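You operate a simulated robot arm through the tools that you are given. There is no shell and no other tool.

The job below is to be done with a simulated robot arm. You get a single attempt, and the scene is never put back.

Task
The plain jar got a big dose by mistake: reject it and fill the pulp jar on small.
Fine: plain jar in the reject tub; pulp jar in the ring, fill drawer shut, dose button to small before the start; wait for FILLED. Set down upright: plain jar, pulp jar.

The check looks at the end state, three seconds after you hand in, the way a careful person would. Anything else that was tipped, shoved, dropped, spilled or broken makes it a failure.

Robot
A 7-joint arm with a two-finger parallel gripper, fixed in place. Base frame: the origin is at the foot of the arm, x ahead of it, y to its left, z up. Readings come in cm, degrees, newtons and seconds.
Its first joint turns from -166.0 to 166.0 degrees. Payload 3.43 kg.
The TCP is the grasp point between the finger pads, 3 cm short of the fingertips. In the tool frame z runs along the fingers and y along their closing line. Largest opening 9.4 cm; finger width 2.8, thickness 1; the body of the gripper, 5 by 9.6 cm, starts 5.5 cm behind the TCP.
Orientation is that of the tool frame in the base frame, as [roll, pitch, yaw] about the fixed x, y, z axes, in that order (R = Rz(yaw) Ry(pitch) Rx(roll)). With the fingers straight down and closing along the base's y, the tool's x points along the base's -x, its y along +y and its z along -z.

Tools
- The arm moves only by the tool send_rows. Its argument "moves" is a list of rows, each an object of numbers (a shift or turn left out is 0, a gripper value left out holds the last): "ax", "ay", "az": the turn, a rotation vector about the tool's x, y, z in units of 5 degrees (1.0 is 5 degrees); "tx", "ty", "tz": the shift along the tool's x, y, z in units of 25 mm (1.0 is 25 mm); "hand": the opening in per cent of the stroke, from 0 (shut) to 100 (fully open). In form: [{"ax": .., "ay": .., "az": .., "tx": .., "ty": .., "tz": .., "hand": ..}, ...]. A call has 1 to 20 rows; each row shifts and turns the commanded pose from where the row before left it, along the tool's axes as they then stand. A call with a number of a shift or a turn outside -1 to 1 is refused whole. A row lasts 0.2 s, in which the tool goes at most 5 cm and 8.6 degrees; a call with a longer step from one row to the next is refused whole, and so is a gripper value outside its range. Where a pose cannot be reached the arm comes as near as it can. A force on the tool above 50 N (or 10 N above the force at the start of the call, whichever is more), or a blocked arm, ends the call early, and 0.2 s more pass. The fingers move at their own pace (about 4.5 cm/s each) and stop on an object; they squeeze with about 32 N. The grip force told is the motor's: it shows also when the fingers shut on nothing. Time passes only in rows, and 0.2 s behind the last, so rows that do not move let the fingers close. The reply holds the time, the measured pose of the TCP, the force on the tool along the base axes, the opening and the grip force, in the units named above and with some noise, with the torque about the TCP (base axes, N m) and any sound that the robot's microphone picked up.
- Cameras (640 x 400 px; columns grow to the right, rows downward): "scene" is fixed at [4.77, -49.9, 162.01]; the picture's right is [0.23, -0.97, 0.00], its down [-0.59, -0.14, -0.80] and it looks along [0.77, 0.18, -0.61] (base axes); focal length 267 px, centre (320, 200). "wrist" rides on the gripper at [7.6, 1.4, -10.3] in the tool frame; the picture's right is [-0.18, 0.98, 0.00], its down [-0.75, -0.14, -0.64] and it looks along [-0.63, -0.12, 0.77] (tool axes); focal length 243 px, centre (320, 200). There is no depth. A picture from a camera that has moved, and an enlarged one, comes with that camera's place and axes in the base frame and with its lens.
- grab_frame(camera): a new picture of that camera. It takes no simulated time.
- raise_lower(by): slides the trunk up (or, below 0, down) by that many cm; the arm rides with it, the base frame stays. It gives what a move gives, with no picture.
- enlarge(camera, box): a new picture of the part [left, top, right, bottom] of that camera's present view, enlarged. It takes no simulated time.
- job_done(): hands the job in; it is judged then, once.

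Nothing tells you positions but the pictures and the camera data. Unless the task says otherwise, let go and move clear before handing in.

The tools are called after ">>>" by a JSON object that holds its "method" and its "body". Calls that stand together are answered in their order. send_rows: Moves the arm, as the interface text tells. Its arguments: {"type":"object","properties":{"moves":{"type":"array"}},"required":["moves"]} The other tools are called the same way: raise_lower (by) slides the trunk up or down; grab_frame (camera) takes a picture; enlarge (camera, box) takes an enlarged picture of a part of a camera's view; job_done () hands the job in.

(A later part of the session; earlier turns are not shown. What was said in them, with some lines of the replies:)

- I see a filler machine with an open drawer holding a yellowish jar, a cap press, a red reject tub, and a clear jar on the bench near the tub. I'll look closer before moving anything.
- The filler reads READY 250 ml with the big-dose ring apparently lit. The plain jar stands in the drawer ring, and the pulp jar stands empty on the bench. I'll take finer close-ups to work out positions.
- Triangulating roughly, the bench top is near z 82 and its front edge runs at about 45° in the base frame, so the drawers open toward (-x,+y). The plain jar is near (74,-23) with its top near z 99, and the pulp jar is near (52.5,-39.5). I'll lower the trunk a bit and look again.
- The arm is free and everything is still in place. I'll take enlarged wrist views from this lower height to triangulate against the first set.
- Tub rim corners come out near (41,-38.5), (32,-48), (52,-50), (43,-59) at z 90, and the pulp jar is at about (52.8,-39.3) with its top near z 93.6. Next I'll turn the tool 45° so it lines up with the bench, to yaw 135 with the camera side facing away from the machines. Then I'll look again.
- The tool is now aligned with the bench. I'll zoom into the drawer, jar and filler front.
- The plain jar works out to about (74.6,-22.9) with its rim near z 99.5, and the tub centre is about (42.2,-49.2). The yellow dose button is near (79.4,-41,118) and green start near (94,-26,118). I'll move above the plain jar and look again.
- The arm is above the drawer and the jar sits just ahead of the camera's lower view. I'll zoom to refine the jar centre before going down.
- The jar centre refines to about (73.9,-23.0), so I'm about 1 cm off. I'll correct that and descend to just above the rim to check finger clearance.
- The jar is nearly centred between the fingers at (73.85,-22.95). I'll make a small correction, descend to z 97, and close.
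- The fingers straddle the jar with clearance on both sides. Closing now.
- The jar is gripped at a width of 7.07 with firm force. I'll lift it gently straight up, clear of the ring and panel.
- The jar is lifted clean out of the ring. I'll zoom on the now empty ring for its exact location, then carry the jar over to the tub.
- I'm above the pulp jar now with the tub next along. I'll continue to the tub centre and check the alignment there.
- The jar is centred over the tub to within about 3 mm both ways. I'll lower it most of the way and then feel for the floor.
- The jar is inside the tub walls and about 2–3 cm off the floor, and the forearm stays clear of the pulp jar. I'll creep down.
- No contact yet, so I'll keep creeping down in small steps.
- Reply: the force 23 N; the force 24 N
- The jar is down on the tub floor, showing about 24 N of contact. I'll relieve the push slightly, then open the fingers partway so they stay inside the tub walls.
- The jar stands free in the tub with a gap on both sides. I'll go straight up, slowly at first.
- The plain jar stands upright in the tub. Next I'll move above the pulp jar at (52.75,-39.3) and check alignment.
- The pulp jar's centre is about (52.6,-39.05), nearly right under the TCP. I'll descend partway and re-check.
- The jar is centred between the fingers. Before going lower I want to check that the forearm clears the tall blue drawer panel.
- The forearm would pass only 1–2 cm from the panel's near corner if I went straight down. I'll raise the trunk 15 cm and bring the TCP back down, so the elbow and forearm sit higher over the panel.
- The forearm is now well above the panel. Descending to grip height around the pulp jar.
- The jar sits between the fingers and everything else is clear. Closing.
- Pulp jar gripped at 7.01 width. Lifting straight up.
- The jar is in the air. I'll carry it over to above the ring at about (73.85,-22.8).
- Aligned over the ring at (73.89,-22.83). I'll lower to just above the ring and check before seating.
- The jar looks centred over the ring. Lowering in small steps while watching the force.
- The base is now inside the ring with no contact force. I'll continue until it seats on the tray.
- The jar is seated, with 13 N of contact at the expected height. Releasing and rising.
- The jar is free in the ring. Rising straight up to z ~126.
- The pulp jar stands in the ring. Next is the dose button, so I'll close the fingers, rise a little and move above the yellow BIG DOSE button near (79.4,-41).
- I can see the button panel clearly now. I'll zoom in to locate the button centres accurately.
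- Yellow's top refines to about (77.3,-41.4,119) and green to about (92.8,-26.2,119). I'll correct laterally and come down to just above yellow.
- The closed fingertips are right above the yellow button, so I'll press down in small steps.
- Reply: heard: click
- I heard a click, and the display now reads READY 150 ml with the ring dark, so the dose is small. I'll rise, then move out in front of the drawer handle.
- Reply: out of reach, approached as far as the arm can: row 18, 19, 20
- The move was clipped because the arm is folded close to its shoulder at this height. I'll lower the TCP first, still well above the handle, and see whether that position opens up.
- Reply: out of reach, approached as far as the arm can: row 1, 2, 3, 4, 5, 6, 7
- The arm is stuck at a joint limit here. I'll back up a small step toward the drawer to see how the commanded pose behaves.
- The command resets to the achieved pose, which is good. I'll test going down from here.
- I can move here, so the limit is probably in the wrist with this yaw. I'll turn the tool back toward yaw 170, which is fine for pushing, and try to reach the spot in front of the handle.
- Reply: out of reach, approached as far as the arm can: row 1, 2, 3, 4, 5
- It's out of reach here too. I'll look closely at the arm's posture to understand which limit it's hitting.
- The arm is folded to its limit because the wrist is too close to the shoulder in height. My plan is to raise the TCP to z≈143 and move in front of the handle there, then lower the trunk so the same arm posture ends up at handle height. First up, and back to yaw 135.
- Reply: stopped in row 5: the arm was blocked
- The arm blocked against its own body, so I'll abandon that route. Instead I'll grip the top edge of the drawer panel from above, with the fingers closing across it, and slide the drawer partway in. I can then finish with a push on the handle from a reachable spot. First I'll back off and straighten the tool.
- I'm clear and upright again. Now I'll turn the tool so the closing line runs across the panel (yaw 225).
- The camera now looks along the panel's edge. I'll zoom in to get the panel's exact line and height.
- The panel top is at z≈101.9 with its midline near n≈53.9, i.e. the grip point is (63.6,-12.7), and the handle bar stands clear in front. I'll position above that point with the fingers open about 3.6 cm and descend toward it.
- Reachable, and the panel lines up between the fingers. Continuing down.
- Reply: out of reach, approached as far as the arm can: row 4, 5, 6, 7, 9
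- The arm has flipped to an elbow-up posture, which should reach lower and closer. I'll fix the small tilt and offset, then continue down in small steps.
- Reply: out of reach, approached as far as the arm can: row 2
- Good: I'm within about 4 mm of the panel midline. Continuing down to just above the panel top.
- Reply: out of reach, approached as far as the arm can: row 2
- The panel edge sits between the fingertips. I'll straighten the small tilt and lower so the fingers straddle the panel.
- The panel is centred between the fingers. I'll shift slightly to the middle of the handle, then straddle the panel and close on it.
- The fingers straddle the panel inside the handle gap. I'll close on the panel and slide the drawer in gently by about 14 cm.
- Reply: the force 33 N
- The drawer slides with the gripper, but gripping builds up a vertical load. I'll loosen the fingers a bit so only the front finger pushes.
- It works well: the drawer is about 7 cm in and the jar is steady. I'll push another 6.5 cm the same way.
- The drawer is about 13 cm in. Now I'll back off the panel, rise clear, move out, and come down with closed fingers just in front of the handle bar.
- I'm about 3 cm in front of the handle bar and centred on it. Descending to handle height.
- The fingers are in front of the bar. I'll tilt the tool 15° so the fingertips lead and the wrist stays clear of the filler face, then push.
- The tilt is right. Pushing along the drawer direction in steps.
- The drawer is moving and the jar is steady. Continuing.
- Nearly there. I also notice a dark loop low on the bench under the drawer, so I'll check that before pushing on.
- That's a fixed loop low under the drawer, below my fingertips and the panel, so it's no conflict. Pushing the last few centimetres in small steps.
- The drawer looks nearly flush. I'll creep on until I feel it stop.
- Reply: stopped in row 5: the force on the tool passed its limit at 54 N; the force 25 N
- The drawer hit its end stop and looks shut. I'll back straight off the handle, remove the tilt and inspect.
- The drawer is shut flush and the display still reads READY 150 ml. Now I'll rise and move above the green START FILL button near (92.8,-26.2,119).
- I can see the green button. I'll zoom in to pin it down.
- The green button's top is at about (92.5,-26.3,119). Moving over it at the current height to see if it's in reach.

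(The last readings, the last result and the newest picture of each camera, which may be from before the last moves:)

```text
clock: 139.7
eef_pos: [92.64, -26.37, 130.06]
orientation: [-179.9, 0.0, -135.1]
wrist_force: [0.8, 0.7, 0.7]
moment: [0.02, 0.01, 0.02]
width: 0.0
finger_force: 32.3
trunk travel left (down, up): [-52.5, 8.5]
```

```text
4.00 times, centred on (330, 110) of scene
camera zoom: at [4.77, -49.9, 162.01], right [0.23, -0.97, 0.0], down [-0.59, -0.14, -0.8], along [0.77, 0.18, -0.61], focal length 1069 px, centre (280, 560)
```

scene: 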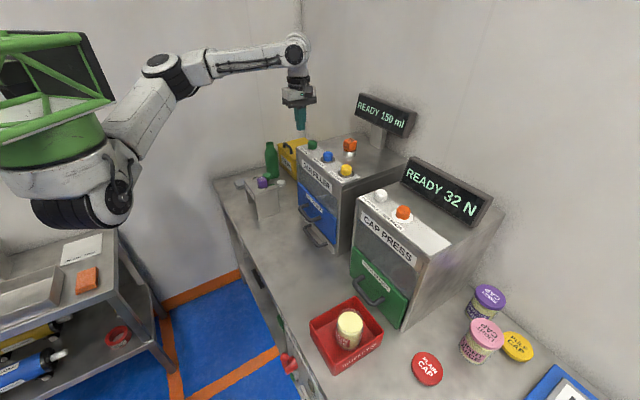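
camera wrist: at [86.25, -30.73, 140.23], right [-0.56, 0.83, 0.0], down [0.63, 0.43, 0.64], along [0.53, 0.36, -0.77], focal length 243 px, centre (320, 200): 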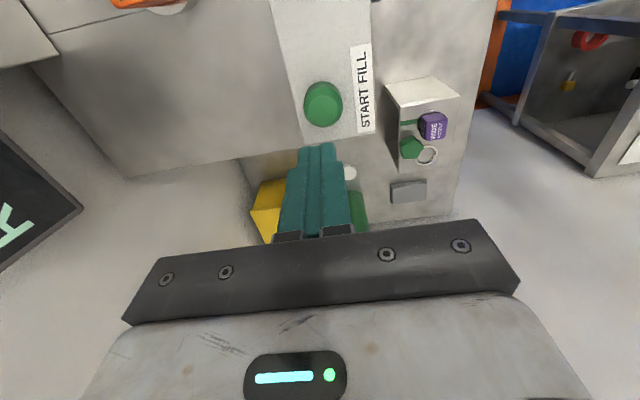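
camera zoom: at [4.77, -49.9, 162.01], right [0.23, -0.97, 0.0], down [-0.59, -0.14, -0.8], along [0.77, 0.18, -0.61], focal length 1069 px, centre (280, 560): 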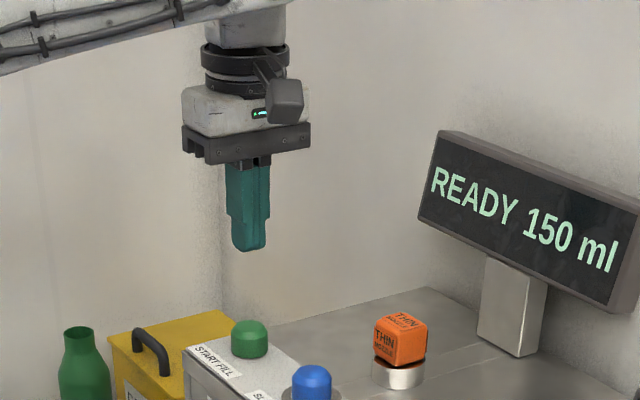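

Reachable and well aligned. Descending to just above the button.

>>> {"method": "send_rows", "body": {"moves": [{"tz": 0.5}, {"tz": 0.6}, {"tz": 0.6}, {"tz": 0.5}, {"tz": 0.2}, {}, {}]}}

>>> {"method": "grab_frame", "body": {"camera": "wrist"}}

>>> {"method": "enlarge", "body": {"camera": "scene", "box": [280, 80, 360, 160]}}

```text
clock: 141.3
eef_pos: [92.48, -26.24, 124.22]
orientation: [-179.9, 0.1, -135.0]
wrist_force: [-0.8, 0.1, 1.3]
moment: [0.02, 0.0, 0.02]
width: 0.0
finger_force: 31.6
trunk travel left (down, up): [-52.5, 8.5]
```

```text
taken
camera wrist: at [86.22, -30.51, 134.31], right [-0.56, 0.83, 0.0], down [0.63, 0.43, 0.64], along [0.53, 0.36, -0.77], focal length 243 px, centre (320, 200)
```

wrist: 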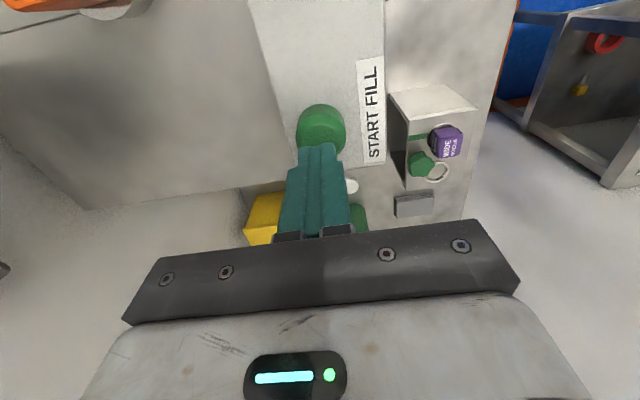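

```text
5.00 times, centred on (320, 120) of scene
camera zoom: at [4.77, -49.9, 162.01], right [0.23, -0.97, 0.0], down [-0.59, -0.14, -0.8], along [0.77, 0.18, -0.61], focal length 1336 px, centre (320, 600)
```

zoom: 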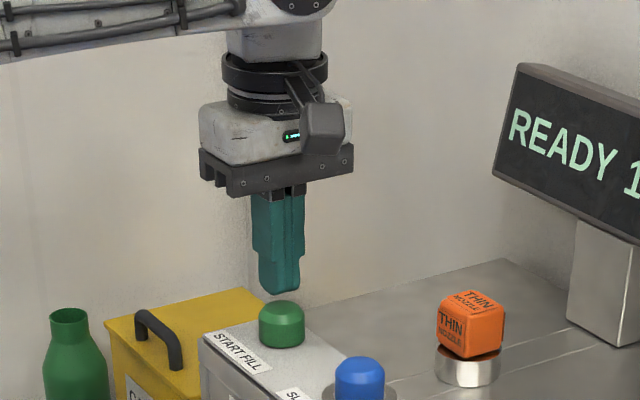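

The fingertips are directly above the green button, the display reads 150 ml and the drawer is shut. Pressing START.

>>> {"method": "send_rows", "body": {"moves": [{"tz": 0.2}, {"tz": 0.2}, {"tz": 0.15}, {"tz": 0.1}, {"tz": 0.1}, {}]}}

>>> {"method": "enlarge", "body": {"camera": "scene", "box": [280, 70, 440, 180]}}

```text
clock: 142.7
eef_pos: [92.56, -26.33, 122.37]
orientation: [-179.8, 0.1, -135.0]
wrist_force: [1.4, 1.4, 8.6]
moment: [0.02, 0.0, 0.0]
width: 0.0
finger_force: 32.1
trunk travel left (down, up): [-52.5, 8.5]
heard: click
```

```text
3.64 times, centred on (360, 125) of scene
camera zoom: at [4.77, -49.9, 162.01], right [0.23, -0.97, 0.0], down [-0.59, -0.14, -0.8], along [0.77, 0.18, -0.61], focal length 972 px, centre (174, 473)
```

zoom: 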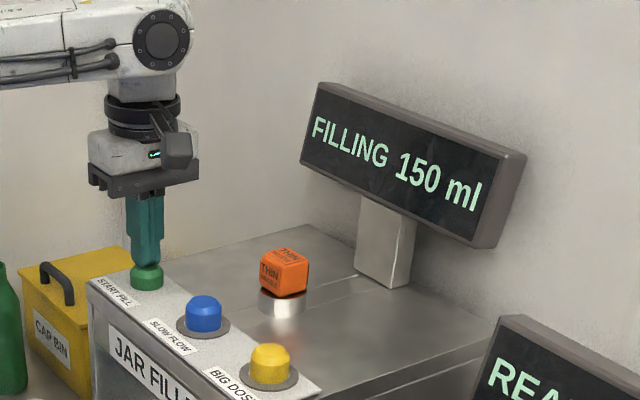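

The filler clicked and now shows FILLING 150 ml. I'll lift off the button and wait.

>>> {"method": "send_rows", "body": {"moves": [{"tz": -0.3}, {"tz": -0.6}, {"tz": -0.8}, {"tz": -0.8}, {"tz": -0.8}, {}, {}, {}, {}, {}]}}

>>> {"method": "enlarge", "body": {"camera": "scene", "box": [280, 70, 440, 260]}}

```text
clock: 144.9
eef_pos: [92.45, -26.32, 130.42]
orientation: [-179.9, 0.2, -135.1]
wrist_force: [-0.2, -0.4, -0.6]
moment: [0.0, 0.0, -0.04]
width: 0.0
finger_force: 32.4
trunk travel left (down, up): [-52.5, 8.5]
```

```text
2.11 times, centred on (360, 165) of scene
camera zoom: at [4.77, -49.9, 162.01], right [0.23, -0.97, 0.0], down [-0.59, -0.14, -0.8], along [0.77, 0.18, -0.61], focal length 562 px, centre (236, 274)
```

zoom: 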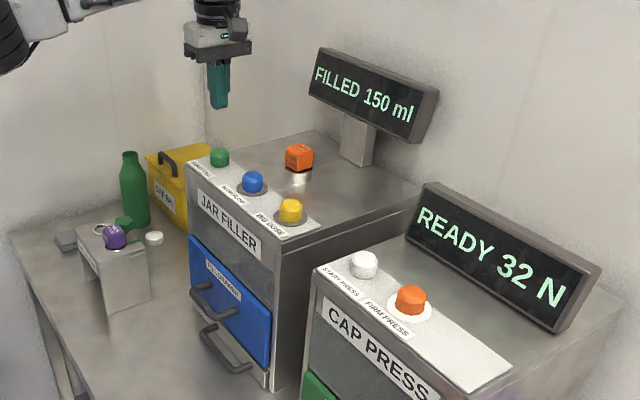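

The display shows FILLED 150 ml. I'll move the arm clear and take a last look at everything.

>>> {"method": "send_rows", "body": {"moves": [{"tz": -0.6}, {"tz": -0.8}, {"tz": -0.8}, {"tz": -0.8}, {"tx": 0.4, "ty": 0.5}, {"tx": 0.5, "ty": 0.7}, {"tx": 0.5, "ty": 0.7}, {"tx": 0.5, "ty": 0.7}, {"tx": 0.3, "ty": 0.5}, {}, {}]}}

>>> {"method": "grab_frame", "body": {"camera": "scene"}}

>>> {"method": "enlarge", "body": {"camera": "scene", "box": [280, 160, 400, 380]}}

>>> {"method": "enlarge", "body": {"camera": "scene", "box": [290, 170, 360, 260]}}

>>> {"method": "grab_frame", "body": {"camera": "wrist"}}

```text
clock: 147.3
eef_pos: [83.4, -24.76, 138.12]
orientation: [-179.9, 0.1, -135.1]
wrist_force: [-0.9, -0.3, 0.9]
moment: [-0.01, 0.0, 0.02]
width: 0.01
finger_force: 32.3
trunk travel left (down, up): [-52.5, 8.5]
```

```text
taken
```

scene: 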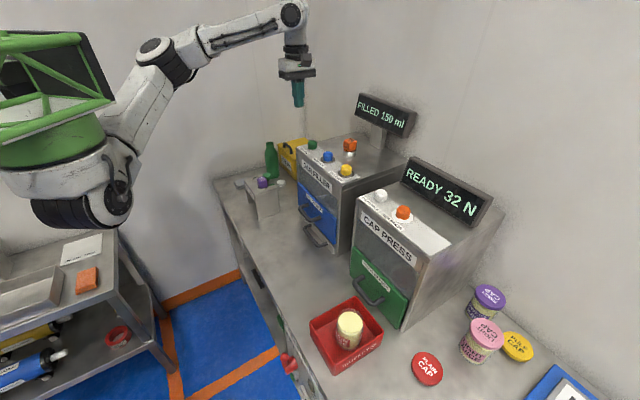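

```text
1.82 times, centred on (340, 270) of scene
camera zoom: at [4.77, -49.9, 162.01], right [0.23, -0.97, 0.0], down [-0.59, -0.14, -0.8], along [0.77, 0.18, -0.61], focal length 486 px, centre (284, 73)
```

zoom: 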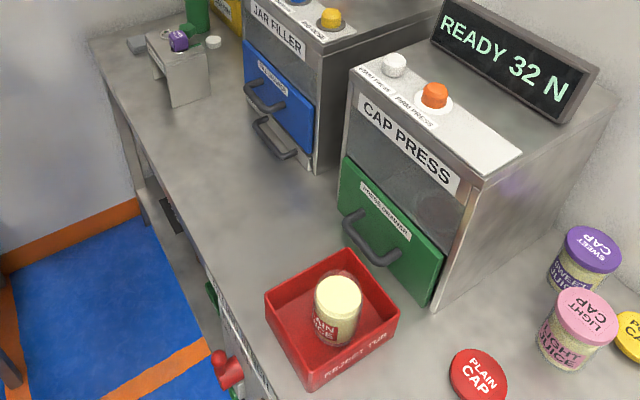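

```text
4.44 times, centred on (325, 215) of scene
camera zoom: at [4.77, -49.9, 162.01], right [0.23, -0.97, 0.0], down [-0.59, -0.14, -0.8], along [0.77, 0.18, -0.61], focal length 1188 px, centre (298, 133)
```

zoom: 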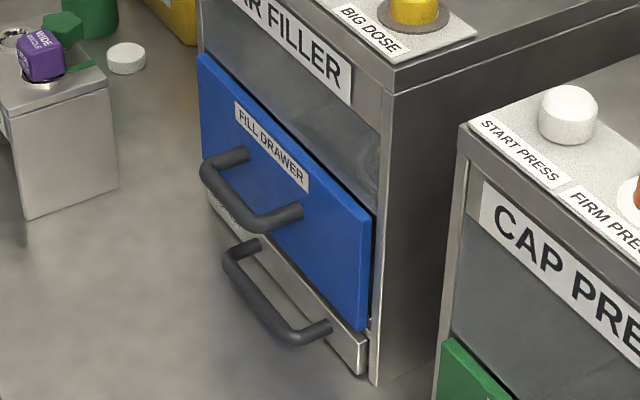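

```text
taken
camera wrist: at [76.92, -29.16, 148.38], right [-0.56, 0.83, 0.0], down [0.63, 0.43, 0.64], along [0.53, 0.36, -0.77], focal length 243 px, centre (320, 200)
```

wrist: 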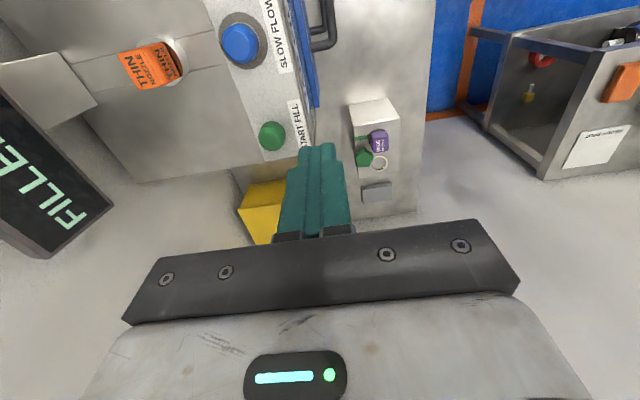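

FILLED 150 ml is showing, the fill drawer is shut with the pulp jar inside, and the plain jar stands upright in the reject tub. Nothing else has moved and the arm is clear, so I'm handing in.

>>> {"method": "job_done", "body": {}}

```text
The job is handed in.
```

The plain jar is upright in the reject tub. The pulp jar was filled on small and is still in the ring behind the shut fill drawer.

- **Dose:** I pressed the dose button before starting. The display went from 250 ml to 150 ml.
- **Fill:** I closed the drawer and pressed START FILL. I then waited until the display read FILLED 150 ml.
- **Pulp jar:** It was set down upright, and I last saw it standing in the ring as the drawer closed. It is out of the cameras' view now.
- **Everything else:** In the last pictures nothing else looked moved, tipped or spilled, and the arm was clear before I handed in.

I left the thin nozzle on the filler, since the task didn't ask for a change.
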